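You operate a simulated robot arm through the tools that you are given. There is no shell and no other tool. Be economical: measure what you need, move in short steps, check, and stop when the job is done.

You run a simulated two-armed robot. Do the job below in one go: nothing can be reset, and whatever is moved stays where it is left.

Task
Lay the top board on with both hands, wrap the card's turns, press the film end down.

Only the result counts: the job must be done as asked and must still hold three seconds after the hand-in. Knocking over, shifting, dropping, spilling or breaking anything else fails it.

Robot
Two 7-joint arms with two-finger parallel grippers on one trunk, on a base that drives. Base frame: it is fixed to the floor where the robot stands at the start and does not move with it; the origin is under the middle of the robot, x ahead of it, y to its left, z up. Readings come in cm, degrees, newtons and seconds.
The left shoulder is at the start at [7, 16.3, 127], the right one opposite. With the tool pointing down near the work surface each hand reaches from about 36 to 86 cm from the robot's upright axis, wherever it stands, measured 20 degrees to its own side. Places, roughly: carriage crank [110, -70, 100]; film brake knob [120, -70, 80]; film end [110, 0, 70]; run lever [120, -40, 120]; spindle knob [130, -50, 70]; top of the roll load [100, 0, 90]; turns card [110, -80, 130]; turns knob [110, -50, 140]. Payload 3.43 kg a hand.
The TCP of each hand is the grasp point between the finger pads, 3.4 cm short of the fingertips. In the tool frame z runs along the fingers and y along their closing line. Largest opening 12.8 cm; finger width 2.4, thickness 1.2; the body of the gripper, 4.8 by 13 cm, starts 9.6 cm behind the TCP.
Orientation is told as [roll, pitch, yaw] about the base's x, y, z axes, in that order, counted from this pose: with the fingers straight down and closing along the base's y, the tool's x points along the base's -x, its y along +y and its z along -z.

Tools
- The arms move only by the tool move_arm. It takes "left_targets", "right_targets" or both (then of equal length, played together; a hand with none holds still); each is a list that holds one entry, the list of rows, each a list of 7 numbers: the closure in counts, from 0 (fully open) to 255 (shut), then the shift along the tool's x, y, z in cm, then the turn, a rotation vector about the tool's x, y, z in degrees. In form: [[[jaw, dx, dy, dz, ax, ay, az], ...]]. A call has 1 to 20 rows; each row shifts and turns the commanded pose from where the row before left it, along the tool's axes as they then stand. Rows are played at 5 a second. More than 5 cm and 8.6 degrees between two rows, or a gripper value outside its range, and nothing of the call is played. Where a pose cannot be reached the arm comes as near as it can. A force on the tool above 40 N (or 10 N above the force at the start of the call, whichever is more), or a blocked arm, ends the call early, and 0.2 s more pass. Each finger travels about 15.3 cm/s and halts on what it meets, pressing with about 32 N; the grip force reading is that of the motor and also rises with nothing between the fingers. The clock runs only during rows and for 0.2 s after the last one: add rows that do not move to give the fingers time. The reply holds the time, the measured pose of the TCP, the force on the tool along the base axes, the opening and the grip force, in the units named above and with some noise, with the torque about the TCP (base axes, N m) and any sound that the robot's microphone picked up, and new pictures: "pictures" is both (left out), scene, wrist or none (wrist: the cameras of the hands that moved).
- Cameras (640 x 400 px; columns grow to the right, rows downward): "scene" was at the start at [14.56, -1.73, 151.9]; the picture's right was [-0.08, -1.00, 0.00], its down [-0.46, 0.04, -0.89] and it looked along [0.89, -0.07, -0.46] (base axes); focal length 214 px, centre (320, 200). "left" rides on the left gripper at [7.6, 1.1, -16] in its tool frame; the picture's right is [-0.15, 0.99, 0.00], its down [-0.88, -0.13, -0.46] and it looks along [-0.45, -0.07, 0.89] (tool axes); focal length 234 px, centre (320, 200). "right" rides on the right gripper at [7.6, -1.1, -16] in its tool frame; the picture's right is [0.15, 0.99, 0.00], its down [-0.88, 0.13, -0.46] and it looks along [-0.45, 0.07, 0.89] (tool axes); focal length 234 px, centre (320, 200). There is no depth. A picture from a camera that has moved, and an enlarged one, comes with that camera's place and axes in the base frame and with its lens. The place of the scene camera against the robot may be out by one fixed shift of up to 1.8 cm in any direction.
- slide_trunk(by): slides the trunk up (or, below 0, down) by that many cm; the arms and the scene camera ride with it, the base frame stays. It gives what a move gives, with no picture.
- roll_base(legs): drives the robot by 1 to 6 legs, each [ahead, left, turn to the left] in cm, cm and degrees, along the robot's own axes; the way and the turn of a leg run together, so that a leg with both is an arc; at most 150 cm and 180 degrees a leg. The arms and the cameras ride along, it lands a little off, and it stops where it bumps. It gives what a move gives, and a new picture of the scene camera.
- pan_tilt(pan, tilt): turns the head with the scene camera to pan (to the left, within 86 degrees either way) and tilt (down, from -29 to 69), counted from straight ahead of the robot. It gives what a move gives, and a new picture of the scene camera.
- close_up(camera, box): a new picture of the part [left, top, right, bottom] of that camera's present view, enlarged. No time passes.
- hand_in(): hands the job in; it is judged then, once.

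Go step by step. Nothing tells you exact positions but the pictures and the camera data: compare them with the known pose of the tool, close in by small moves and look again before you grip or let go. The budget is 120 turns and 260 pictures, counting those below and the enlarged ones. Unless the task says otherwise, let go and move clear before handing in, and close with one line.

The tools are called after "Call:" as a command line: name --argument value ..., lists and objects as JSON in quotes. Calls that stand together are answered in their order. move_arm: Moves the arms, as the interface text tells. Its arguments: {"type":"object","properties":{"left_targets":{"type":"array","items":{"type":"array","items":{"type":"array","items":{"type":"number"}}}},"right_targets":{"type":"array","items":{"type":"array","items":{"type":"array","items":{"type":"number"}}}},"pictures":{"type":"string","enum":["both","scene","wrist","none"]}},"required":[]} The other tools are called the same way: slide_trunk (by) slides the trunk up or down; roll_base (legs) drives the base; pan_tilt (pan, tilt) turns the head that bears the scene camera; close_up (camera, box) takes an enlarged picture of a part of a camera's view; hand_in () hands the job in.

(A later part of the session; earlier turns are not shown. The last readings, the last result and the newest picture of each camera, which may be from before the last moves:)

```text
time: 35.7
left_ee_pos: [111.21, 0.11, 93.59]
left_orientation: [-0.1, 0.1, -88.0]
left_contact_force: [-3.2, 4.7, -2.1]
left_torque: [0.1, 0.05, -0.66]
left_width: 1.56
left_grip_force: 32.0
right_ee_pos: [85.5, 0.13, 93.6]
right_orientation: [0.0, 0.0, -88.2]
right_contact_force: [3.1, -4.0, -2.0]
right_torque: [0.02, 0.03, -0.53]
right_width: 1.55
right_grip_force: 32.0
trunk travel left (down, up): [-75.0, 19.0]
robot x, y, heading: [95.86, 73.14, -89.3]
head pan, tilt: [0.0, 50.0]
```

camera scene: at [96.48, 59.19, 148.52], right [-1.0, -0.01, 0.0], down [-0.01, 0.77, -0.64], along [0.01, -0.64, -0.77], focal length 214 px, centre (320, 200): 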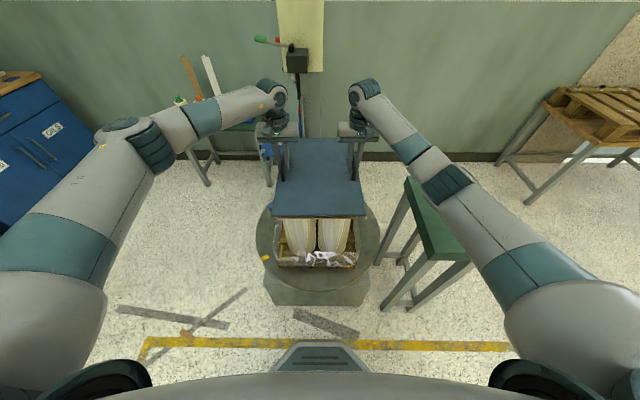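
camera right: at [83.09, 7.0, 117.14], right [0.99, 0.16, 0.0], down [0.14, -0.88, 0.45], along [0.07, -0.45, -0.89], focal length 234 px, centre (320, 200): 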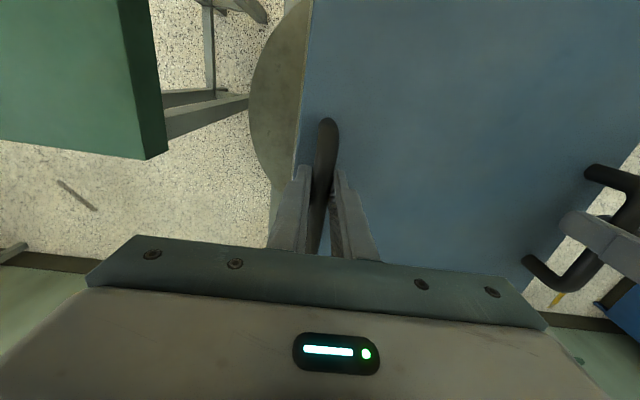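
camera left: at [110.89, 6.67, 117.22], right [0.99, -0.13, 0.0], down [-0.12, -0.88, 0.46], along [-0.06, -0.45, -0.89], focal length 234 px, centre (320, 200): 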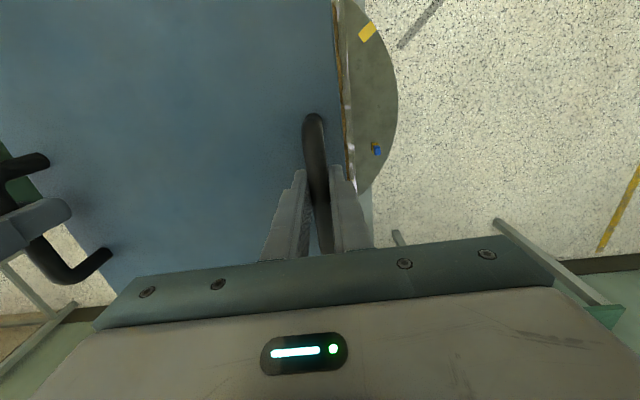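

Call:
move_arm --left_targets '[[[255, 0, 0, 0.2, 0, 0, 0], [255, 0, 0, 0.2, 0, 0, 0], [255, 0, 0, 0, 0, 0, 0]]]' --right_targets '[[[255, 0, 0, 0.2, 0, 0, 0], [255, 0, 0, 0.2, 0, 0, 0], [255, 0, 0, 0, 0, 0, 0]]]' --pictures "both"

Call:
move_arm --left_targets '[[[255, 0, 0, 0.2, 0, 0, 0], [255, 0, 0, 0.2, 0, 0, 0], [255, 0, 0, 0, 0, 0, 0]]]' --right_targets '[[[255, 0, 0, 0.2, 0, 0, 0], [255, 0, 0, 0.2, 0, 0, 0], [255, 0, 0, 0, 0, 0, 0]]]' --pictures "none"

Call:
close_up --camera "scene" --box '[270, 190, 370, 240]'

```text
time: 36.5
left_ee_pos: [111.26, 0.2, 93.22]
left_orientation: [0.1, 0.0, -88.1]
left_contact_force: [-4.4, 3.6, 1.0]
left_torque: [-0.02, 0.01, -0.62]
left_width: 1.56
left_grip_force: 31.8
right_ee_pos: [85.54, 0.02, 93.39]
right_orientation: [0.1, 0.0, -88.1]
right_contact_force: [4.7, -5.0, -1.7]
right_torque: [-0.43, -0.07, -0.5]
right_width: 1.52
right_grip_force: 32.1
trunk travel left (down, up): [-75.0, 19.0]
robot x, y, heading: [95.86, 72.51, -89.1]
head pan, tilt: [0.0, 50.0]
camera scene: at [96.48, 59.2, 148.53], right [-1.0, -0.01, 0.0], down [-0.01, 0.77, -0.64], along [0.01, -0.64, -0.77], focal length 214 px, centre (320, 200)
camera right: at [84.22, 7.44, 109.21], right [0.98, 0.18, 0.0], down [0.16, -0.88, 0.46], along [0.08, -0.45, -0.89], focal length 234 px, centre (320, 200)
camera left: at [112.03, 7.69, 109.27], right [0.99, -0.11, 0.0], down [-0.1, -0.88, 0.46], along [-0.05, -0.45, -0.89], focal length 234 px, centre (320, 200)
```

scene: 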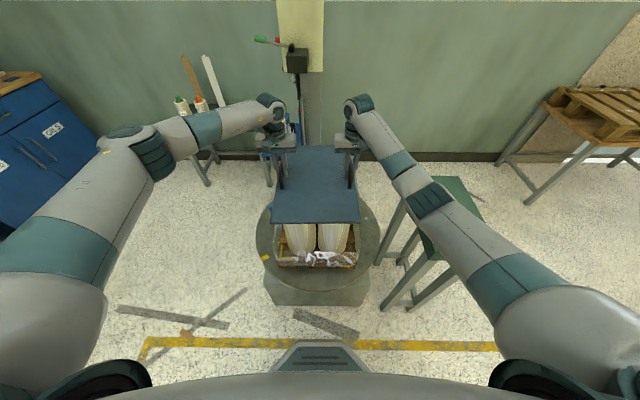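
right: 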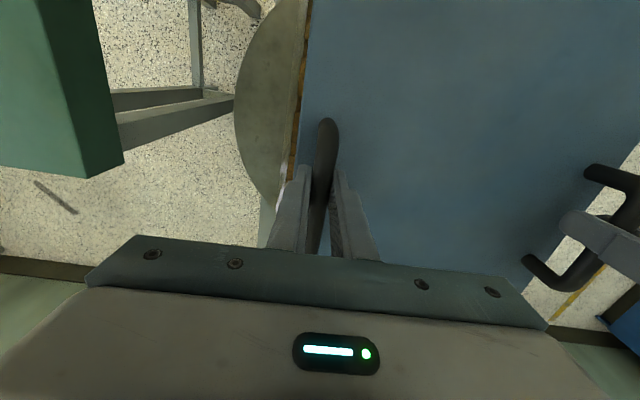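
left: 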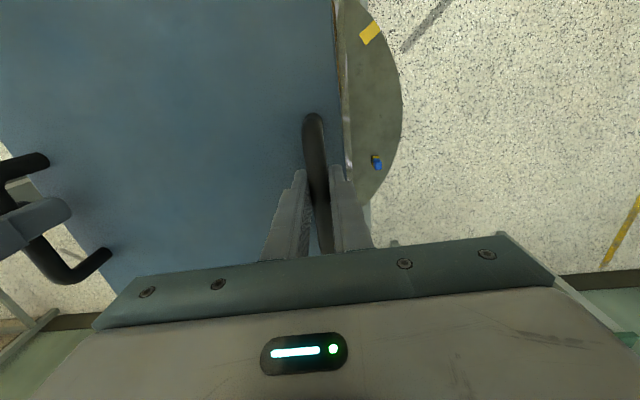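

```text
time: 37.3
left_ee_pos: [111.15, 0.15, 93.38]
left_orientation: [0.0, -0.4, -88.0]
left_contact_force: [-3.1, -3.0, 23.4]
left_torque: [0.07, 0.02, -0.65]
left_width: 1.58
left_grip_force: 32.0
right_ee_pos: [85.58, 0.11, 93.21]
right_orientation: [0.0, -0.2, -88.2]
right_contact_force: [4.4, -12.1, 17.0]
right_torque: [0.03, -0.02, -0.59]
right_width: 1.53
right_grip_force: 31.7
trunk travel left (down, up): [-75.0, 19.0]
robot x, y, heading: [96.23, 72.98, -89.4]
head pan, tilt: [0.0, 50.0]
```

```text
6.40 times, centred on (320, 215) of scene
camera zoom: at [96.45, 59.51, 148.61], right [-1.0, -0.01, 0.0], down [-0.01, 0.76, -0.64], along [0.01, -0.64, -0.76], focal length 1373 px, centre (320, 104)
```

zoom: 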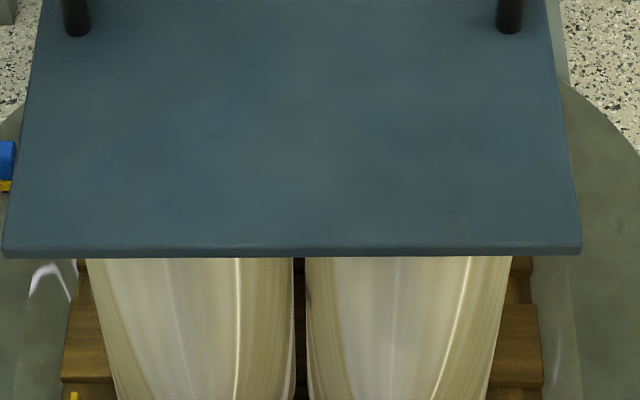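

The board touches at TCP z ≈ 93.3, so the load top is at ≈ 87.7, which puts the load centre at about y −3.5. I lift a little, shift 1.7 cm further in −y, and set down.

Call:
move_arm --left_targets '[[[255, 0, 0, -0.6, 0, 0, 0], [255, 0, 0, -0.6, 0, 0, 0], [255, -0.9, 0, 0, 0, 0, 0], [255, -0.8, 0, 0, 0, 0, 0], [255, 0, 0, 0.3, 0, 0, 0], [255, 0, 0, 0.3, 0, 0, 0], [255, 0, 0, 0.2, 0, 0, 0], [255, 0, 0, 0, 0, 0, 0]]]' --right_targets '[[[255, 0, 0, -0.6, 0, 0, 0], [255, 0, 0, -0.6, 0, 0, 0], [255, -0.9, 0, 0, 0, 0, 0], [255, -0.8, 0, 0, 0, 0, 0], [255, 0, 0, 0.3, 0, 0, 0], [255, 0, 0, 0.3, 0, 0, 0], [255, 0, 0, 0.2, 0, 0, 0], [255, 0, 0, 0, 0, 0, 0]]]' --pictures "none"

Call:
close_up --camera "scene" --box '[270, 190, 370, 240]'

Call:
close_up --camera "scene" --box '[240, 60, 400, 240]'

```text
time: 39.1
left_ee_pos: [111.17, -1.53, 93.31]
left_orientation: [0.1, 0.0, -88.0]
left_contact_force: [-8.0, 3.0, 1.4]
left_torque: [0.87, 0.06, -0.56]
left_width: 1.56
left_grip_force: 31.7
right_ee_pos: [85.59, -1.65, 93.25]
right_orientation: [0.1, 0.0, -88.2]
right_contact_force: [7.8, -4.8, 0.8]
right_torque: [0.6, -0.02, -0.43]
right_width: 1.54
right_grip_force: 31.7
trunk travel left (down, up): [-75.0, 19.0]
robot x, y, heading: [96.4, 73.21, -89.3]
head pan, tilt: [0.0, 50.0]
```

```text
6.40 times, centred on (320, 215) of scene
camera zoom: at [96.47, 59.19, 148.53], right [-1.0, -0.01, 0.0], down [-0.01, 0.77, -0.64], along [0.01, -0.64, -0.77], focal length 1373 px, centre (320, 104)
```

zoom: 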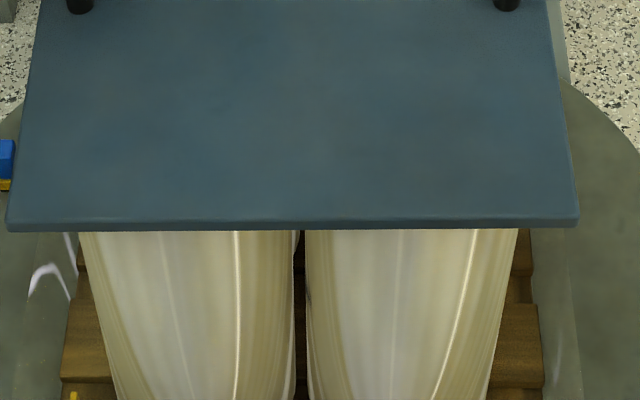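

```text
2.22 times, centred on (320, 150) of scene
camera zoom: at [96.47, 59.19, 148.53], right [-1.0, -0.01, 0.0], down [-0.01, 0.77, -0.64], along [0.01, -0.64, -0.77], focal length 477 px, centre (320, 311)
```

zoom: 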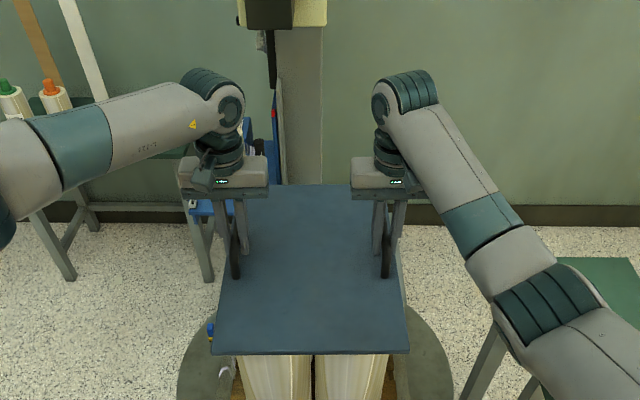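

The near edges now line up and it rests lightly. I lower a hair, open, and raise both hands straight up.

Call:
move_arm --left_targets '[[[255, 0, 0, 0.1, 0, 0, 0], [255, 0, 0, 0, 0, 0, 0], [120, 0, 0, 0, 0, 0, 0], [80, 0, 0, 0, 0, 0, 0], [80, 0, 0, 0, 0, 0, 0], [80, 0, 0, -1, 0, 0, 0], [80, 0, 0, -3, 0, 0, 0], [80, 0, 0, -4, 0, 0, 0], [80, 0, 0, -4, 0, 0, 0], [80, 0, 0, -4, 0, 0, 0]]]' --right_targets '[[[255, 0, 0, 0.1, 0, 0, 0], [255, 0, 0, 0, 0, 0, 0], [120, 0, 0, 0, 0, 0, 0], [80, 0, 0, 0, 0, 0, 0], [80, 0, 0, 0, 0, 0, 0], [80, 0, 0, -1, 0, 0, 0], [80, 0, 0, -3, 0, 0, 0], [80, 0, 0, -4, 0, 0, 0], [80, 0, 0, -4, 0, 0, 0], [80, 0, 0, -4, 0, 0, 0]]]'

Call:
close_up --camera "scene" --box '[240, 60, 400, 240]'

```text
time: 41.3
left_ee_pos: [111.03, -1.42, 109.44]
left_orientation: [0.0, -0.1, -88.0]
left_contact_force: [0.2, 0.8, -0.9]
left_torque: [-0.04, 0.01, -0.01]
left_width: 8.77
left_grip_force: 0.1
right_ee_pos: [85.61, -1.56, 109.23]
right_orientation: [0.0, 0.0, -88.1]
right_contact_force: [0.6, -0.5, -0.4]
right_torque: [0.0, -0.01, 0.02]
right_width: 8.77
right_grip_force: 0.1
trunk travel left (down, up): [-75.0, 19.0]
robot x, y, heading: [96.24, 72.95, -89.5]
head pan, tilt: [0.0, 50.0]
camera scene: at [96.44, 59.42, 148.53], right [-1.0, -0.01, 0.0], down [-0.01, 0.77, -0.64], along [0.01, -0.64, -0.77], focal length 214 px, centre (320, 200)
camera right: at [84.26, 6.02, 125.15], right [0.98, 0.18, 0.0], down [0.16, -0.88, 0.46], along [0.08, -0.45, -0.89], focal length 234 px, centre (320, 200)
camera left: at [111.97, 6.12, 125.37], right [0.99, -0.11, 0.0], down [-0.1, -0.88, 0.46], along [-0.05, -0.45, -0.89], focal length 234 px, centre (320, 200)
```

scene: 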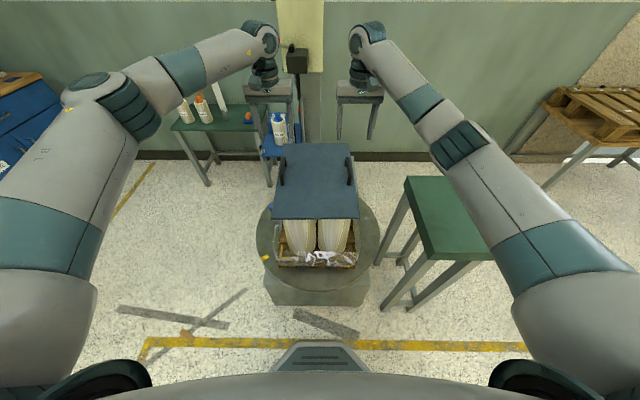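
right: 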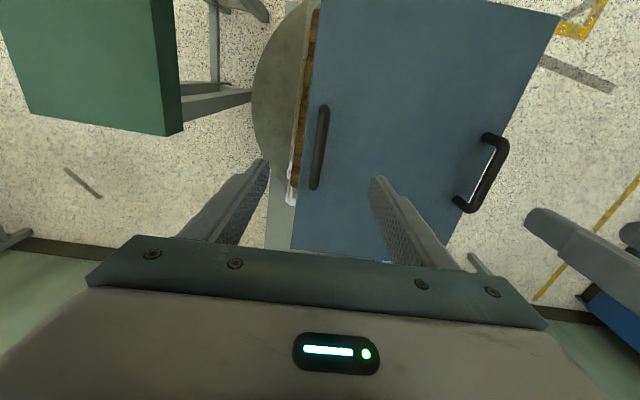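
left: 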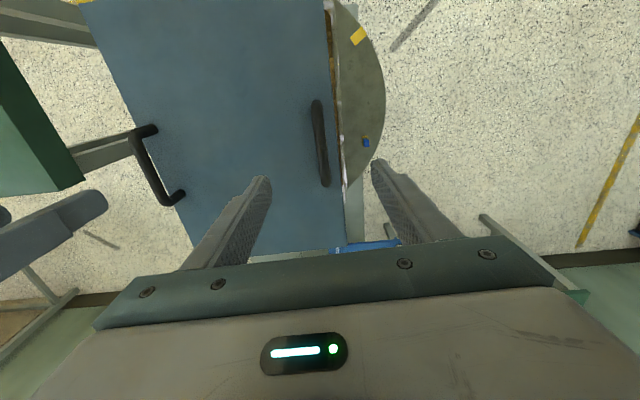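

```text
2.22 times, centred on (320, 150) of scene
camera zoom: at [96.44, 59.42, 148.53], right [-1.0, -0.01, 0.0], down [-0.01, 0.77, -0.64], along [0.01, -0.64, -0.77], focal length 477 px, centre (320, 311)
```

zoom: 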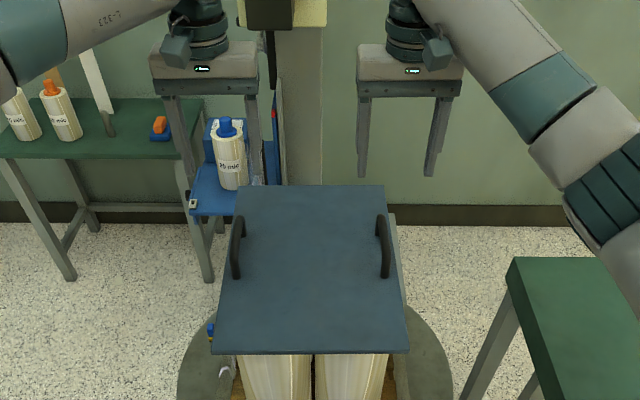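

The board lies well. Now I back off, pull the arms up, and drive around to the +x side to view the machine's controls.

Call:
roll_base --legs '[[-22, 0, 0]]'

Call:
move_arm --left_targets '[[[80, 2.5, 0, -3, 0, 0, 0], [80, 2.5, 0, -3, 0, 0, 0], [80, 2.5, 0, -3, 0, 0, 0], [80, 2.5, 0, -3, 0, 0, 0], [80, 2.5, 0, -3, 0, 0, 0], [80, 2.5, 0, -3, 0, 0, 0], [80, 2.5, 0, -3, 0, 0, 0], [80, 2.5, 0, -3, 0, 0, 0], [80, 2.5, 0, -3, 0, 0, 0], [80, 2.5, 0, -3, 0, 0, 0]]]' --right_targets '[[[80, 2.5, 0, -3, 0, 0, 0], [80, 2.5, 0, -3, 0, 0, 0], [80, 2.5, 0, -3, 0, 0, 0], [80, 2.5, 0, -3, 0, 0, 0], [80, 2.5, 0, -3, 0, 0, 0], [80, 2.5, 0, -3, 0, 0, 0], [80, 2.5, 0, -3, 0, 0, 0], [80, 2.5, 0, -3, 0, 0, 0], [80, 2.5, 0, -3, 0, 0, 0], [80, 2.5, 0, -3, 0, 0, 0]]]' --pictures "none"

Call:
pan_tilt --pan 0 --tilt 20

Call:
roll_base --legs '[[0, 95, 0], [0, 0, -40]]'

```text
time: 43.0
left_ee_pos: [110.89, 20.36, 109.16]
left_orientation: [-0.1, 0.0, -88.1]
left_contact_force: [-0.8, 0.1, 0.6]
left_torque: [0.01, 0.0, 0.0]
left_width: 8.8
left_grip_force: 0.1
right_ee_pos: [85.48, 20.22, 109.07]
right_orientation: [-0.1, 0.2, -88.1]
right_contact_force: [-0.1, 0.3, -0.1]
right_torque: [0.0, -0.01, 0.01]
right_width: 8.79
right_grip_force: 0.0
trunk travel left (down, up): [-75.0, 19.0]
robot x, y, heading: [95.64, 94.93, -89.3]
head pan, tilt: [0.0, 50.0]
camera scene: at [96.22, 81.13, 148.51], right [-1.0, -0.01, 0.0], down [-0.01, 0.77, -0.64], along [0.01, -0.64, -0.77], focal length 214 px, centre (320, 200)
```

scene: 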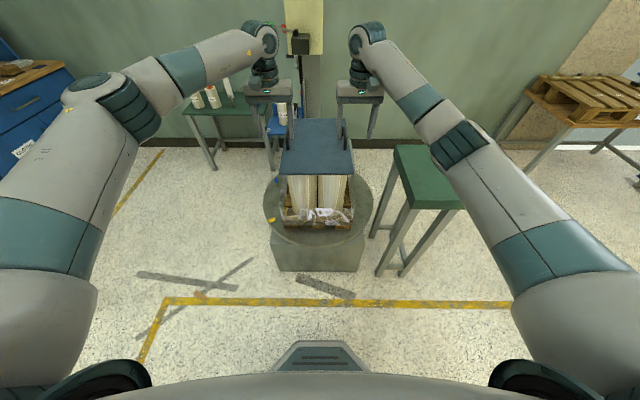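

```text
time: 45.2
left_ee_pos: [109.97, 45.74, 139.39]
left_orientation: [0.0, -0.1, -88.0]
left_contact_force: [0.7, 0.2, -0.5]
left_torque: [-0.05, -0.01, -0.01]
left_width: 8.82
left_grip_force: 0.0
right_ee_pos: [84.78, 45.67, 139.4]
right_orientation: [-0.1, -0.1, -88.2]
right_contact_force: [0.4, 0.1, -0.1]
right_torque: [-0.06, -0.05, 0.0]
right_width: 8.78
right_grip_force: 0.1
trunk travel left (down, up): [-75.0, 19.0]
robot x, y, heading: [95.52, 94.95, -89.4]
head pan, tilt: [0.0, 50.0]
```

```text
time: 46.1
left_ee_pos: [110.1, 45.16, 139.18]
left_orientation: [-0.1, 0.0, -88.0]
left_contact_force: [-0.7, -0.6, 0.1]
left_torque: [0.0, -0.01, -0.03]
left_width: 8.76
left_grip_force: 0.1
right_ee_pos: [84.76, 45.25, 139.18]
right_orientation: [-0.1, 0.0, -88.2]
right_contact_force: [-0.1, -0.1, 0.1]
right_torque: [0.02, 0.03, 0.01]
right_width: 8.75
right_grip_force: 0.1
trunk travel left (down, up): [-75.0, 19.0]
robot x, y, heading: [95.82, 94.68, -89.2]
head pan, tilt: [0.0, 20.0]
camera scene: at [96.24, 79.55, 153.07], right [-1.0, -0.01, 0.0], down [0.0, 0.34, -0.94], along [0.01, -0.94, -0.34], focal length 214 px, centre (320, 200)
```

scene: 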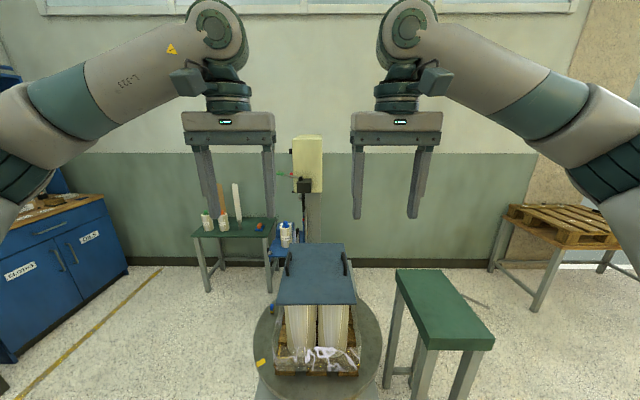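

```text
time: 52.9
left_ee_pos: [169.91, 48.74, 139.28]
left_orientation: [0.1, -0.1, -127.7]
left_contact_force: [0.4, -0.6, 0.4]
left_torque: [-0.02, 0.02, 0.0]
left_width: 8.79
left_grip_force: 0.1
right_ee_pos: [150.43, 64.96, 139.27]
right_orientation: [0.0, 0.0, -127.9]
right_contact_force: [0.2, 0.6, -0.2]
right_torque: [0.0, 0.01, 0.01]
right_width: 8.78
right_grip_force: 0.2
trunk travel left (down, up): [-75.0, 19.0]
robot x, y, heading: [190.38, 96.6, -128.9]
head pan, tilt: [0.0, 20.0]
camera scene: at [181.87, 84.06, 153.08], right [-0.78, 0.63, 0.0], down [0.22, 0.27, -0.94], along [-0.59, -0.73, -0.34], focal length 214 px, centre (320, 200)
```

scene: 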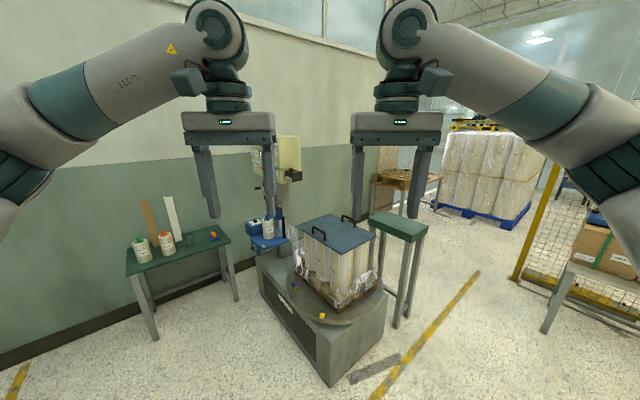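

Call:
close_up --camera "scene" --box '[220, 120, 400, 260]'

Call:
close_up --camera "scene" --box '[240, 130, 310, 180]'

Call:
close_up --camera "scene" --box '[120, 180, 300, 300]'

Call:
close_up --camera "scene" --box '[250, 200, 400, 340]'

```text
2.86 times, centred on (310, 190) of scene
camera zoom: at [181.87, 84.06, 153.08], right [-0.78, 0.63, 0.0], down [0.22, 0.27, -0.94], along [-0.59, -0.73, -0.34], focal length 613 px, centre (349, 229)
```

zoom: 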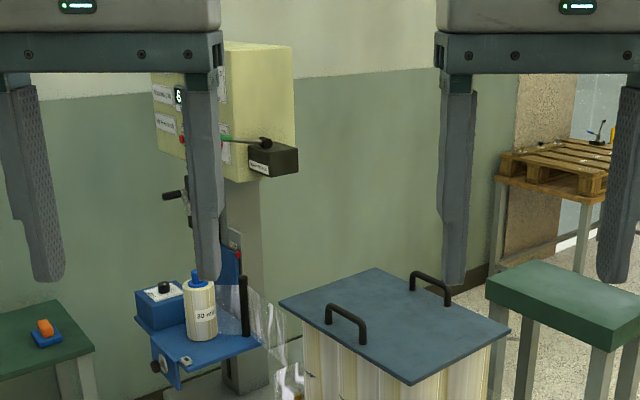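

```text
8.00 times, centred on (275, 155) of scene
camera zoom: at [181.87, 84.06, 153.08], right [-0.78, 0.63, 0.0], down [0.22, 0.27, -0.94], along [-0.59, -0.73, -0.34], focal length 1716 px, centre (680, 560)
```

zoom: 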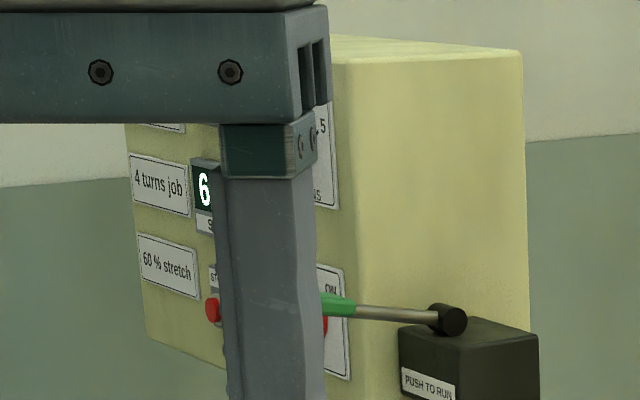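

```text
3.33 times, centred on (210, 240) of scene
camera zoom: at [181.87, 84.06, 153.08], right [-0.78, 0.63, 0.0], down [0.22, 0.27, -0.94], along [-0.59, -0.73, -0.34], focal length 715 px, centre (687, 67)
```

zoom: 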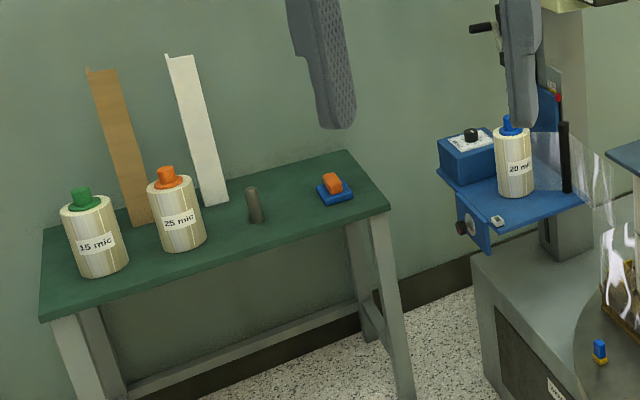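

```text
2.86 times, centred on (325, 270) of scene
camera zoom: at [181.87, 84.06, 153.08], right [-0.78, 0.63, 0.0], down [0.22, 0.27, -0.94], along [-0.59, -0.73, -0.34], focal length 613 px, centre (306, 0)
```

zoom: 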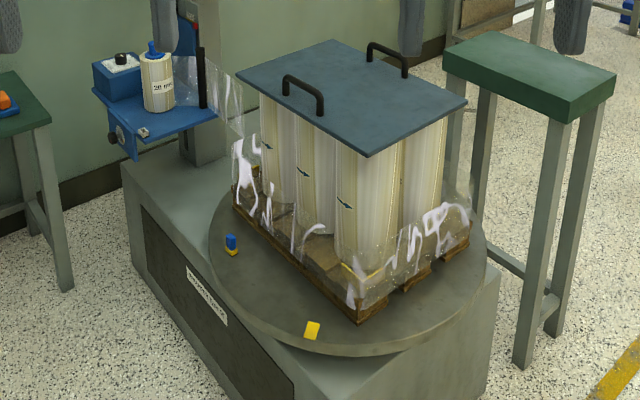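

The panel on the +x face shows "4 turns job", "60 % stretch", a display reading 6-something, and a push-to-run lever. I shift to view the panel head-on.

Call:
roll_base --legs '[[10, 45, -12]]'

Call:
pan_tilt --pan 0 --tilt 15

```text
time: 55.7
left_ee_pos: [184.54, 15.93, 139.32]
left_orientation: [0.1, 0.0, -139.9]
left_contact_force: [0.4, 0.1, 0.3]
left_torque: [-0.02, -0.01, 0.0]
left_width: 8.75
left_grip_force: 0.0
right_ee_pos: [168.98, 35.85, 139.23]
right_orientation: [0.0, 0.0, -140.0]
right_contact_force: [-0.1, 0.3, 0.0]
right_torque: [-0.01, -0.03, -0.02]
right_width: 8.79
right_grip_force: 0.1
trunk travel left (down, up): [-75.0, 19.0]
robot x, y, heading: [214.73, 57.71, -141.2]
head pan, tilt: [0.0, 20.0]
camera scene: at [203.98, 47.82, 153.09], right [-0.63, 0.78, 0.0], down [0.27, 0.21, -0.94], along [-0.73, -0.59, -0.34], focal length 214 px, centre (320, 200)
```

scene: 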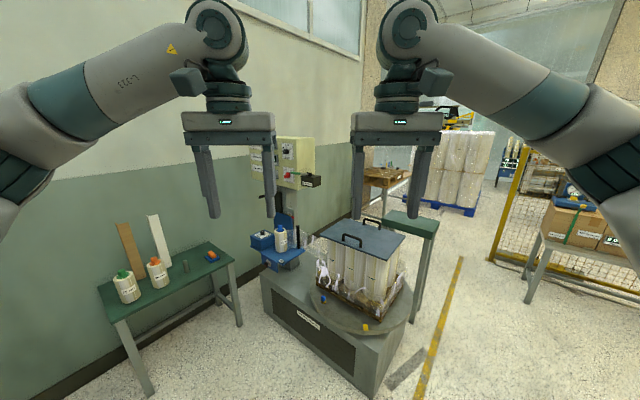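

```text
time: 56.3
left_ee_pos: [184.55, 15.74, 139.37]
left_orientation: [0.1, 0.1, -140.0]
left_contact_force: [0.9, 0.3, -0.2]
left_torque: [-0.01, 0.01, 0.01]
left_width: 8.77
left_grip_force: 0.0
right_ee_pos: [169.04, 35.64, 139.18]
right_orientation: [-0.1, 0.0, -140.1]
right_contact_force: [-0.1, -0.3, -0.8]
right_torque: [0.0, -0.01, 0.0]
right_width: 8.77
right_grip_force: 0.0
trunk travel left (down, up): [-75.0, 19.0]
robot x, y, heading: [214.49, 57.29, -141.4]
head pan, tilt: [0.0, 15.0]
camera scene: at [204.02, 47.68, 153.89], right [-0.63, 0.78, 0.0], down [0.2, 0.16, -0.97], along [-0.75, -0.6, -0.26], focal length 214 px, centre (320, 200)
```

scene: 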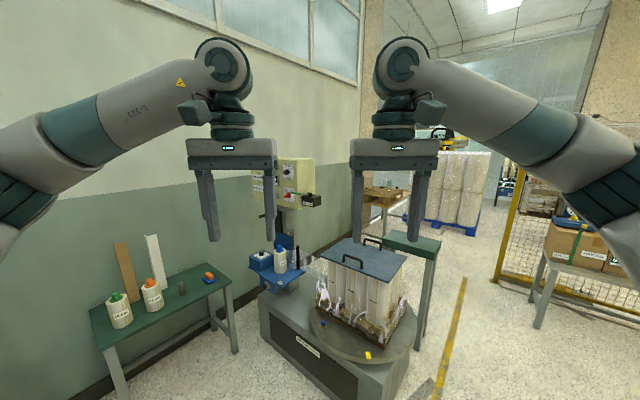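

Call:
close_up --camera "scene" --box '[245, 150, 325, 215]'

Call:
close_up --camera "scene" --box '[240, 220, 420, 370]'

```text
6.15 times, centred on (285, 182) of scene
camera zoom: at [204.02, 47.68, 153.89], right [-0.63, 0.78, 0.0], down [0.2, 0.16, -0.97], along [-0.75, -0.6, -0.26], focal length 1320 px, centre (535, 308)
```

zoom: 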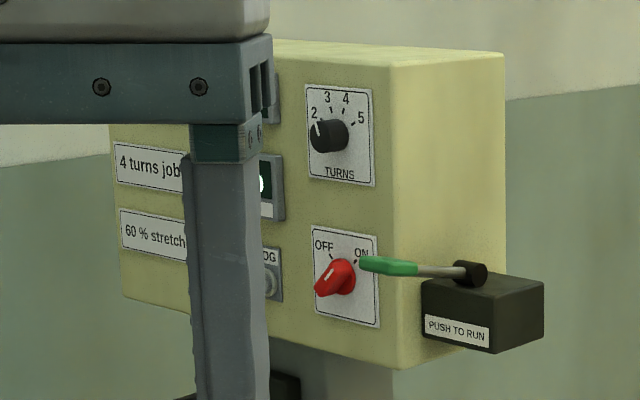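

```text
2.67 times, centred on (330, 295) of scene
camera zoom: at [204.02, 47.68, 153.89], right [-0.63, 0.78, 0.0], down [0.2, 0.16, -0.97], along [-0.75, -0.6, -0.26], focal length 572 px, centre (293, -53)
```

zoom: 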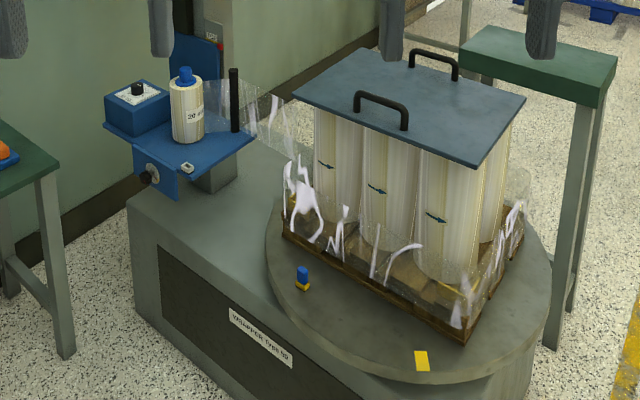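

Call:
move_arm --left_targets '[[[80, 0, 4.5, 0, 0, 0, 0], [80, 0, 4.5, 0, 0, 0, 0], [80, 0, 4.5, 0, 0, 0, 0], [80, 0, 4.5, 0, 0, 0, 0], [80, 0, 4.5, 0, 0, 0, 0]]]' --pictures "none"

Call:
close_up --camera "scene" --box '[245, 150, 325, 215]'

Call:
close_up --camera "scene" --box '[235, 210, 335, 290]'

```text
time: 57.5
left_ee_pos: [199.29, -1.59, 139.21]
left_orientation: [-0.2, 0.0, -140.0]
left_contact_force: [0.4, -0.7, -0.4]
left_torque: [0.04, 0.04, -0.02]
left_width: 8.77
left_grip_force: 0.0
right_ee_pos: [169.36, 35.62, 139.18]
right_orientation: [-0.1, 0.1, -140.1]
right_contact_force: [-0.5, -1.0, 0.0]
right_torque: [0.04, 0.0, 0.02]
right_width: 8.76
right_grip_force: 0.0
trunk travel left (down, up): [-75.0, 19.0]
robot x, y, heading: [214.83, 57.41, -141.2]
head pan, tilt: [0.0, 15.0]
```

```text
6.15 times, centred on (285, 182) of scene
camera zoom: at [204.28, 47.59, 153.91], right [-0.63, 0.78, 0.0], down [0.2, 0.16, -0.97], along [-0.75, -0.6, -0.26], focal length 1320 px, centre (535, 308)
```

zoom: 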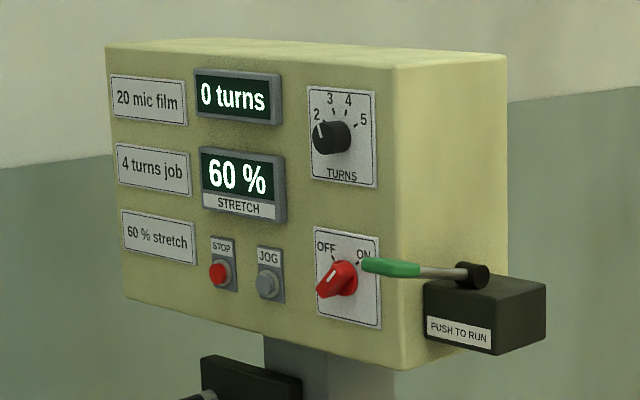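

```text
5.00 times, centred on (285, 250) of scene
camera zoom: at [204.28, 47.59, 153.91], right [-0.63, 0.78, 0.0], down [0.2, 0.16, -0.97], along [-0.75, -0.6, -0.26], focal length 1072 px, centre (495, -50)
```

zoom: 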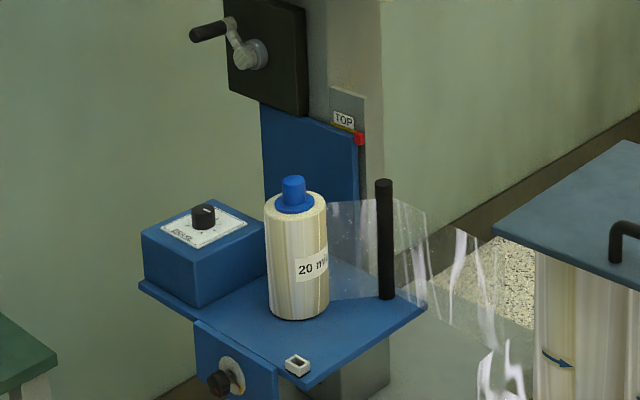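

The card says 20 mic film (loaded), 60 % stretch (shown), 4 turns; the turns knob points at 2. I drive to face the panel from +x, clear of the film table.

Call:
roll_base --legs '[[0, 0, -38.8], [0, 80, 0]]'

Call:
pan_tilt --pan 15 --tilt 30

```text
time: 63.6
left_ee_pos: [165.52, -58.39, 139.25]
left_orientation: [0.2, 0.0, -178.9]
left_contact_force: [-0.5, 0.1, 0.4]
left_torque: [0.01, 0.0, 0.01]
left_width: 8.77
left_grip_force: 0.1
right_ee_pos: [165.22, -10.42, 139.19]
right_orientation: [0.0, 0.0, -178.9]
right_contact_force: [-0.7, -0.6, 0.4]
right_torque: [-0.02, 0.0, 0.02]
right_width: 8.79
right_grip_force: 0.0
trunk travel left (down, up): [-75.0, 19.0]
robot x, y, heading: [215.11, -22.33, 179.8]
head pan, tilt: [0.0, 15.0]
camera scene: at [200.86, -23.13, 153.9], right [0.0, 1.0, 0.0], down [0.26, 0.0, -0.97], along [-0.97, 0.0, -0.26], focal length 214 px, centre (320, 200)
```

scene: 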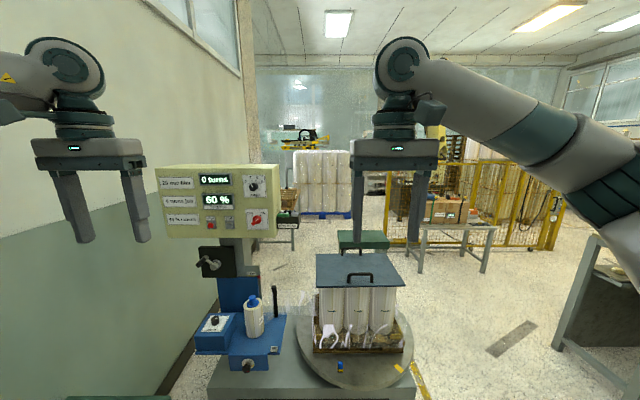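

```text
time: 64.4
left_ee_pos: [165.36, -58.41, 139.22]
left_orientation: [-0.1, 0.0, -178.9]
left_contact_force: [1.5, -0.3, 0.6]
left_torque: [0.06, 0.01, 0.02]
left_width: 8.77
left_grip_force: 0.1
right_ee_pos: [165.31, -10.61, 139.24]
right_orientation: [-0.1, 0.0, -179.0]
right_contact_force: [-0.3, -0.1, -0.5]
right_torque: [0.02, 0.01, -0.03]
right_width: 8.75
right_grip_force: 0.1
trunk travel left (down, up): [-75.0, 19.0]
robot x, y, heading: [214.51, -22.37, 179.8]
head pan, tilt: [15.0, 30.0]
camera scene: at [201.45, -25.59, 151.48], right [-0.26, 0.97, 0.0], down [0.48, 0.13, -0.87], along [-0.84, -0.22, -0.5], focal length 214 px, centre (320, 200)
```

scene: 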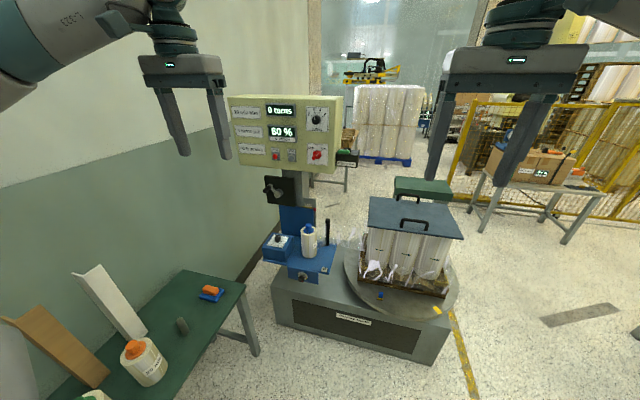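

Call:
close_up --camera "scene" --box '[220, 85, 370, 185]'

Call:
close_up --camera "scene" --box '[290, 90, 370, 175]'

Call:
close_up --camera "scene" --box '[250, 170, 470, 320]'

```text
4.00 times, centred on (295, 135) of scene
camera zoom: at [201.45, -25.59, 151.48], right [-0.26, 0.97, 0.0], down [0.48, 0.13, -0.87], along [-0.84, -0.22, -0.5], focal length 858 px, centre (420, 460)
```

zoom: 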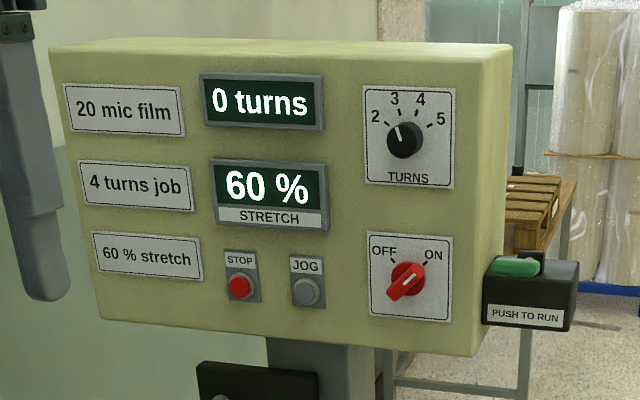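

```text
4.71 times, centred on (330, 132) of scene
camera zoom: at [201.45, -25.59, 151.48], right [-0.26, 0.97, 0.0], down [0.48, 0.13, -0.87], along [-0.84, -0.22, -0.5], focal length 1009 px, centre (273, 518)
```

zoom: 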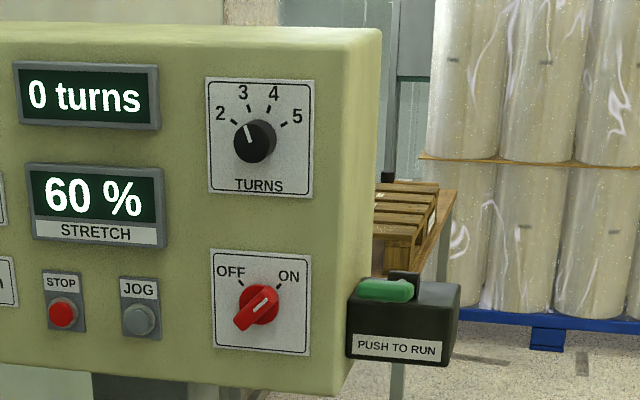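

```text
2.67 times, centred on (360, 245) of scene
camera zoom: at [201.45, -25.59, 151.48], right [-0.26, 0.97, 0.0], down [0.48, 0.13, -0.87], along [-0.84, -0.22, -0.5], focal length 572 px, centre (213, 80)
```

zoom: 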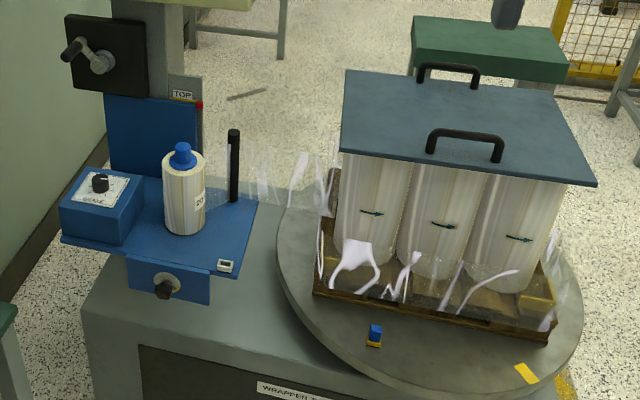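

The switch is ON, stretch and film match; the knob seems to point at 3 (or between) and must go to 4. I turn the left hand horizontal, fingers toward the panel.

Call:
move_arm --left_targets '[[[0, -4, -4, 0, 0, 0, 0], [0, -4, -4, 0, 0, 0, 0], [0, -4, 0, 0, 0, 0, 0], [0, 0, 0, 0, 0, -8.2, 0], [0, 0, 0, 0, 0, -8.2, 0], [0, 0, 0, 0, 0, -8.2, 0], [0, 0, 0, 0, 0, -8.2, 0], [0, 0, 0, 0, 0, -8.2, 0], [0, 0, 0, 0, 0, -8.2, 0], [0, 0, 0, 0, 0, -8.2, 0], [0, 0, 0, 0, 0, -8.2, 0], [0, 0, 0, 0, 0, -8.2, 0], [0, 0, 0, 0, 0, -8.2, 0], [0, 0, 0, 0, 0, -8, 0], [0, 0, 0, 0, 0, 0, 0]]]'

```text
refused: row 1 steps farther than a row can; nothing moved
```

Call:
move_arm --left_targets '[[[0, -3.3, -2.7, 0, 0, 0, 0], [0, -3.3, -2.7, 0, 0, 0, 0], [0, -3.3, -2.7, 0, 0, 0, 0], [0, 0, 0, 0, 0, -8.2, 0], [0, 0, 0, 0, 0, -8.2, 0], [0, 0, 0, 0, 0, -8.2, 0], [0, 0, 0, 0, 0, -8.2, 0], [0, 0, 0, 0, 0, -8.2, 0], [0, 0, 0, 0, 0, -8.2, 0], [0, 0, 0, 0, 0, -8.2, 0], [0, 0, 0, 0, 0, -8.2, 0], [0, 0, 0, 0, 0, -8.2, 0], [0, 0, 0, 0, 0, -8.2, 0], [0, 0, 0, 0, 0, -8, 0], [0, 0, 0, 0, 0, 0, 0]]]'

```text
time: 67.6
left_ee_pos: [155.39, -50.33, 139.22]
left_orientation: [151.6, -89.8, 29.5]
left_contact_force: [-0.1, 0.4, -0.4]
left_torque: [-0.01, -0.04, 0.02]
left_width: 12.8
left_grip_force: 0.0
right_ee_pos: [165.27, -10.57, 139.12]
right_orientation: [0.1, 0.0, -178.9]
right_contact_force: [0.6, -0.5, 0.2]
right_torque: [0.0, -0.04, 0.01]
right_width: 8.77
right_grip_force: 0.1
trunk travel left (down, up): [-75.0, 19.0]
robot x, y, heading: [214.74, -22.53, 180.1]
head pan, tilt: [15.0, 30.0]
camera scene: at [201.47, -25.52, 151.48], right [-0.26, 0.97, 0.0], down [0.48, 0.13, -0.87], along [-0.84, -0.22, -0.5], focal length 214 px, centre (320, 200)
camera left: at [171.32, -51.32, 131.67], right [0.02, -0.99, 0.15], down [0.45, 0.14, 0.88], along [-0.89, 0.05, 0.45], focal length 234 px, centre (320, 200)
```

scene: 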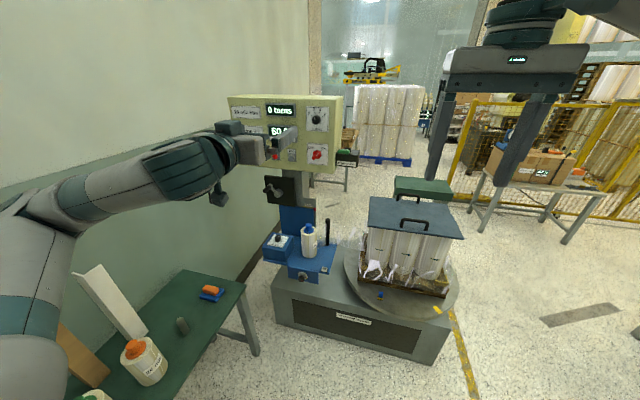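
left: 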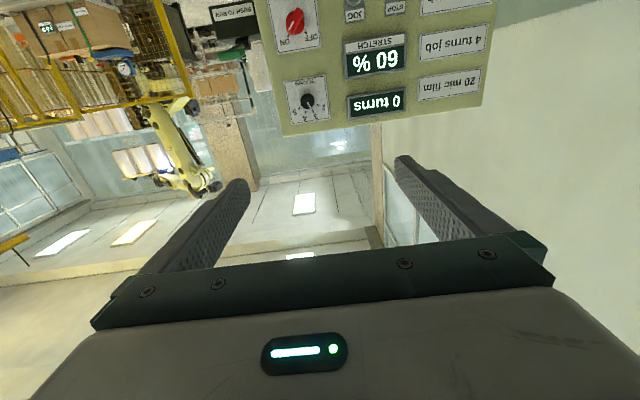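

Left wrist camera gives the knob at about y −49, z 135.5. I drive 27 cm ahead.

Call:
roll_base --legs '[[27, 0, 0]]'

Call:
close_up --camera "left" --box '[200, 0, 460, 180]'

```text
time: 69.5
left_ee_pos: [128.42, -50.38, 139.28]
left_orientation: [150.8, -89.9, 30.3]
left_contact_force: [0.2, 0.1, -0.1]
left_torque: [0.03, 0.02, 0.01]
left_width: 12.8
left_grip_force: 0.0
right_ee_pos: [138.49, -10.47, 139.18]
right_orientation: [-0.1, -0.1, -179.0]
right_contact_force: [-0.6, 1.2, -0.1]
right_torque: [-0.01, -0.01, 0.01]
right_width: 8.78
right_grip_force: 0.0
trunk travel left (down, up): [-75.0, 19.0]
robot x, y, heading: [187.46, -21.87, 180.0]
head pan, tilt: [15.0, 30.0]
camera scene: at [174.58, -25.48, 151.5], right [-0.26, 0.97, 0.0], down [0.48, 0.13, -0.87], along [-0.84, -0.22, -0.5], focal length 214 px, centre (320, 200)
```

scene: 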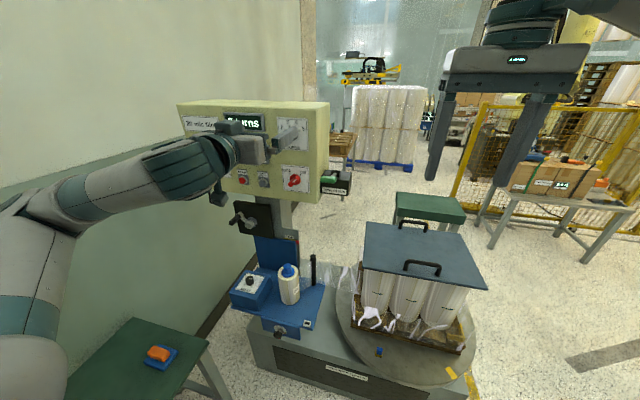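

```text
2.22 times, centred on (330, 90) of left
camera zoom: at [144.42, -51.27, 131.73], right [0.02, -0.99, 0.15], down [0.45, 0.14, 0.88], along [-0.89, 0.05, 0.45], focal length 520 px, centre (298, 444)
```

zoom: 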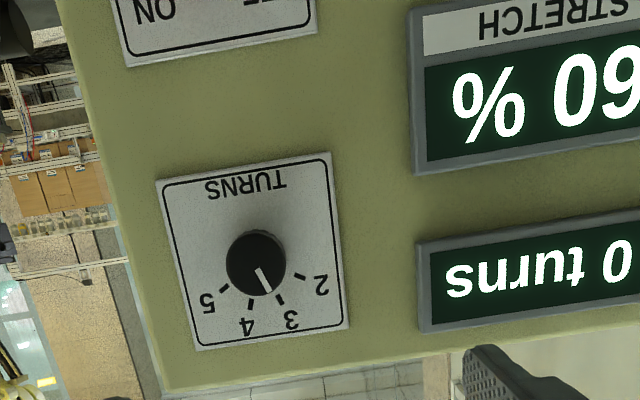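

The knob clearly points at 3; it must go to 4. I line the left hand up with the knob and come nearer.

Call:
move_arm --left_targets '[[[0, 1.9, -0.7, 0, 0, 0, 0], [0, 1.9, -0.7, 0, 0, 0, 0], [0, 0, 0, 2.5, 0, 0, 0], [0, 0, 0, 2.5, 0, 0, 0], [0, 0, 0, 0, 0, 0, 0]]]'

```text
time: 70.7
left_ee_pos: [123.62, -49.35, 135.81]
left_orientation: [-0.3, -89.5, -178.6]
left_contact_force: [-0.1, 0.4, -0.2]
left_torque: [0.04, -0.01, 0.03]
left_width: 12.79
left_grip_force: 0.1
left hand out of reach, approached as far as the arm can: row 1, 2, 4
right_ee_pos: [138.39, -10.51, 139.2]
right_orientation: [0.0, -0.1, -179.0]
right_contact_force: [0.4, -0.5, -0.5]
right_torque: [0.0, -0.02, -0.01]
right_width: 8.77
right_grip_force: 0.1
trunk travel left (down, up): [-75.0, 19.0]
robot x, y, heading: [187.72, -22.22, 180.0]
head pan, tilt: [15.0, 30.0]
camera scene: at [174.42, -25.5, 151.47], right [-0.26, 0.97, 0.0], down [0.48, 0.13, -0.87], along [-0.84, -0.22, -0.5], focal length 214 px, centre (320, 200)
camera left: at [139.6, -50.15, 128.42], right [0.02, -0.99, 0.15], down [0.45, 0.14, 0.88], along [-0.9, 0.05, 0.44], focal length 234 px, centre (320, 200)
```

scene: 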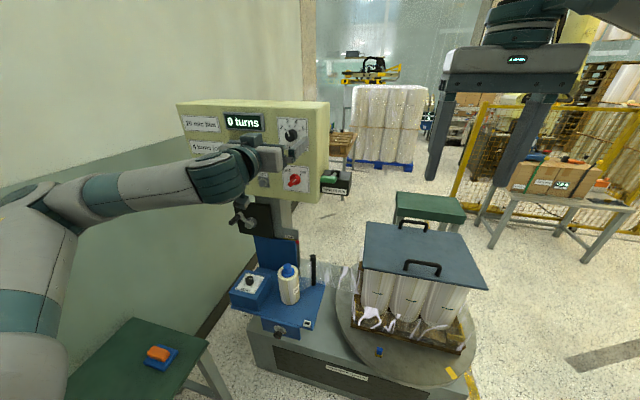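
left: 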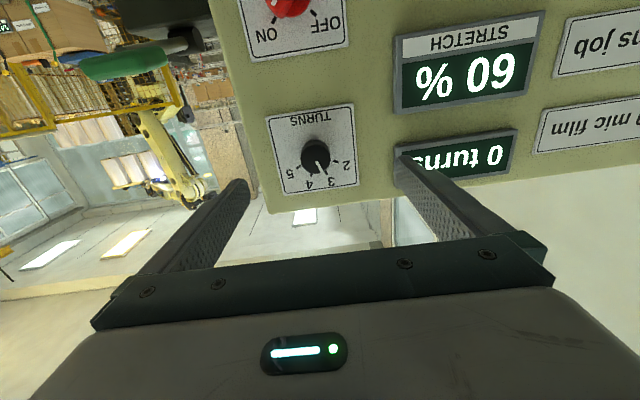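

Good alignment (within 0.4 cm). I advance in small steps with the jaws open.

Call:
move_arm --left_targets '[[[0, 0.2, -0.2, 1, 0, 0, 0], [0, 0.2, 0, 1, 0, 0, 0], [0, 0, 0, 1, 0, 0, 0], [0, 0, 0, 1, 0, 0, 0], [0, 0, 0, 1, 0, 0, 0], [0, 0, 0, 0, 0, 0, 0]]]'

Call:
close_up --camera "scene" --box '[230, 90, 360, 210]'

```text
time: 72.1
left_ee_pos: [121.7, -51.08, 135.84]
left_orientation: [-1.6, -89.6, -177.3]
left_contact_force: [0.1, 0.4, 0.3]
left_torque: [-0.02, 0.01, 0.0]
left_width: 12.81
left_grip_force: 0.1
left hand out of reach, approached as far as the arm can: row 1, 2, 3, 4, 5
right_ee_pos: [138.33, -10.48, 139.13]
right_orientation: [-0.1, 0.0, -179.0]
right_contact_force: [0.4, 0.3, 0.0]
right_torque: [0.01, 0.0, 0.0]
right_width: 8.78
right_grip_force: 0.2
trunk travel left (down, up): [-75.0, 19.0]
robot x, y, heading: [187.71, -22.0, 179.6]
head pan, tilt: [15.0, 30.0]
camera scene: at [174.42, -25.51, 151.47], right [-0.26, 0.97, 0.0], down [0.48, 0.13, -0.87], along [-0.84, -0.22, -0.5], focal length 214 px, centre (320, 200)
camera left: at [137.79, -51.83, 128.46], right [0.02, -0.99, 0.15], down [0.45, 0.14, 0.88], along [-0.89, 0.05, 0.44], focal length 234 px, centre (320, 200)
```

scene: 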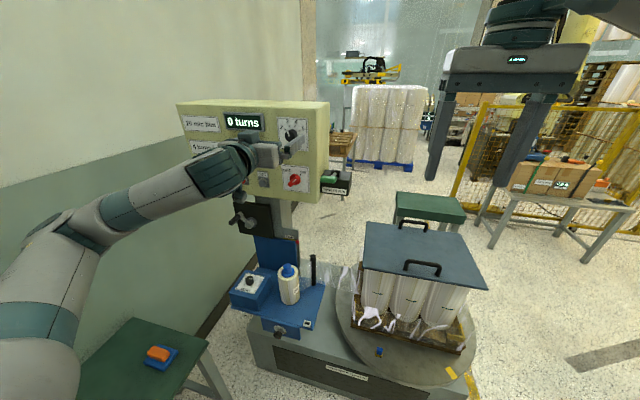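
left: 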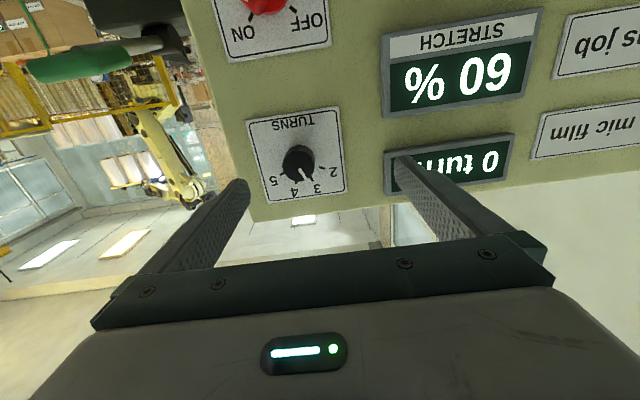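

```text
3.33 times, centred on (295, 150) of scene
camera zoom: at [174.42, -25.51, 151.47], right [-0.26, 0.97, 0.0], down [0.48, 0.13, -0.87], along [-0.84, -0.22, -0.5], focal length 715 px, centre (403, 367)
```

zoom: 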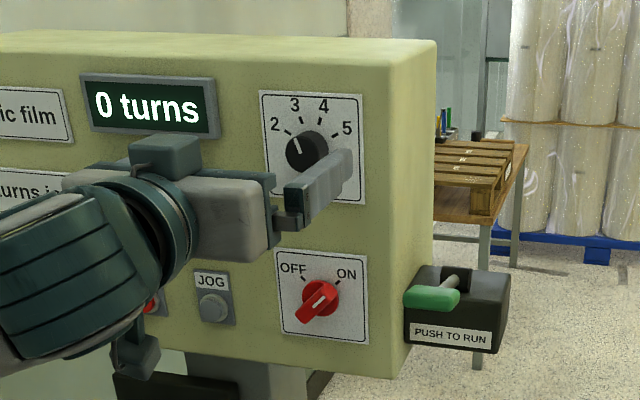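

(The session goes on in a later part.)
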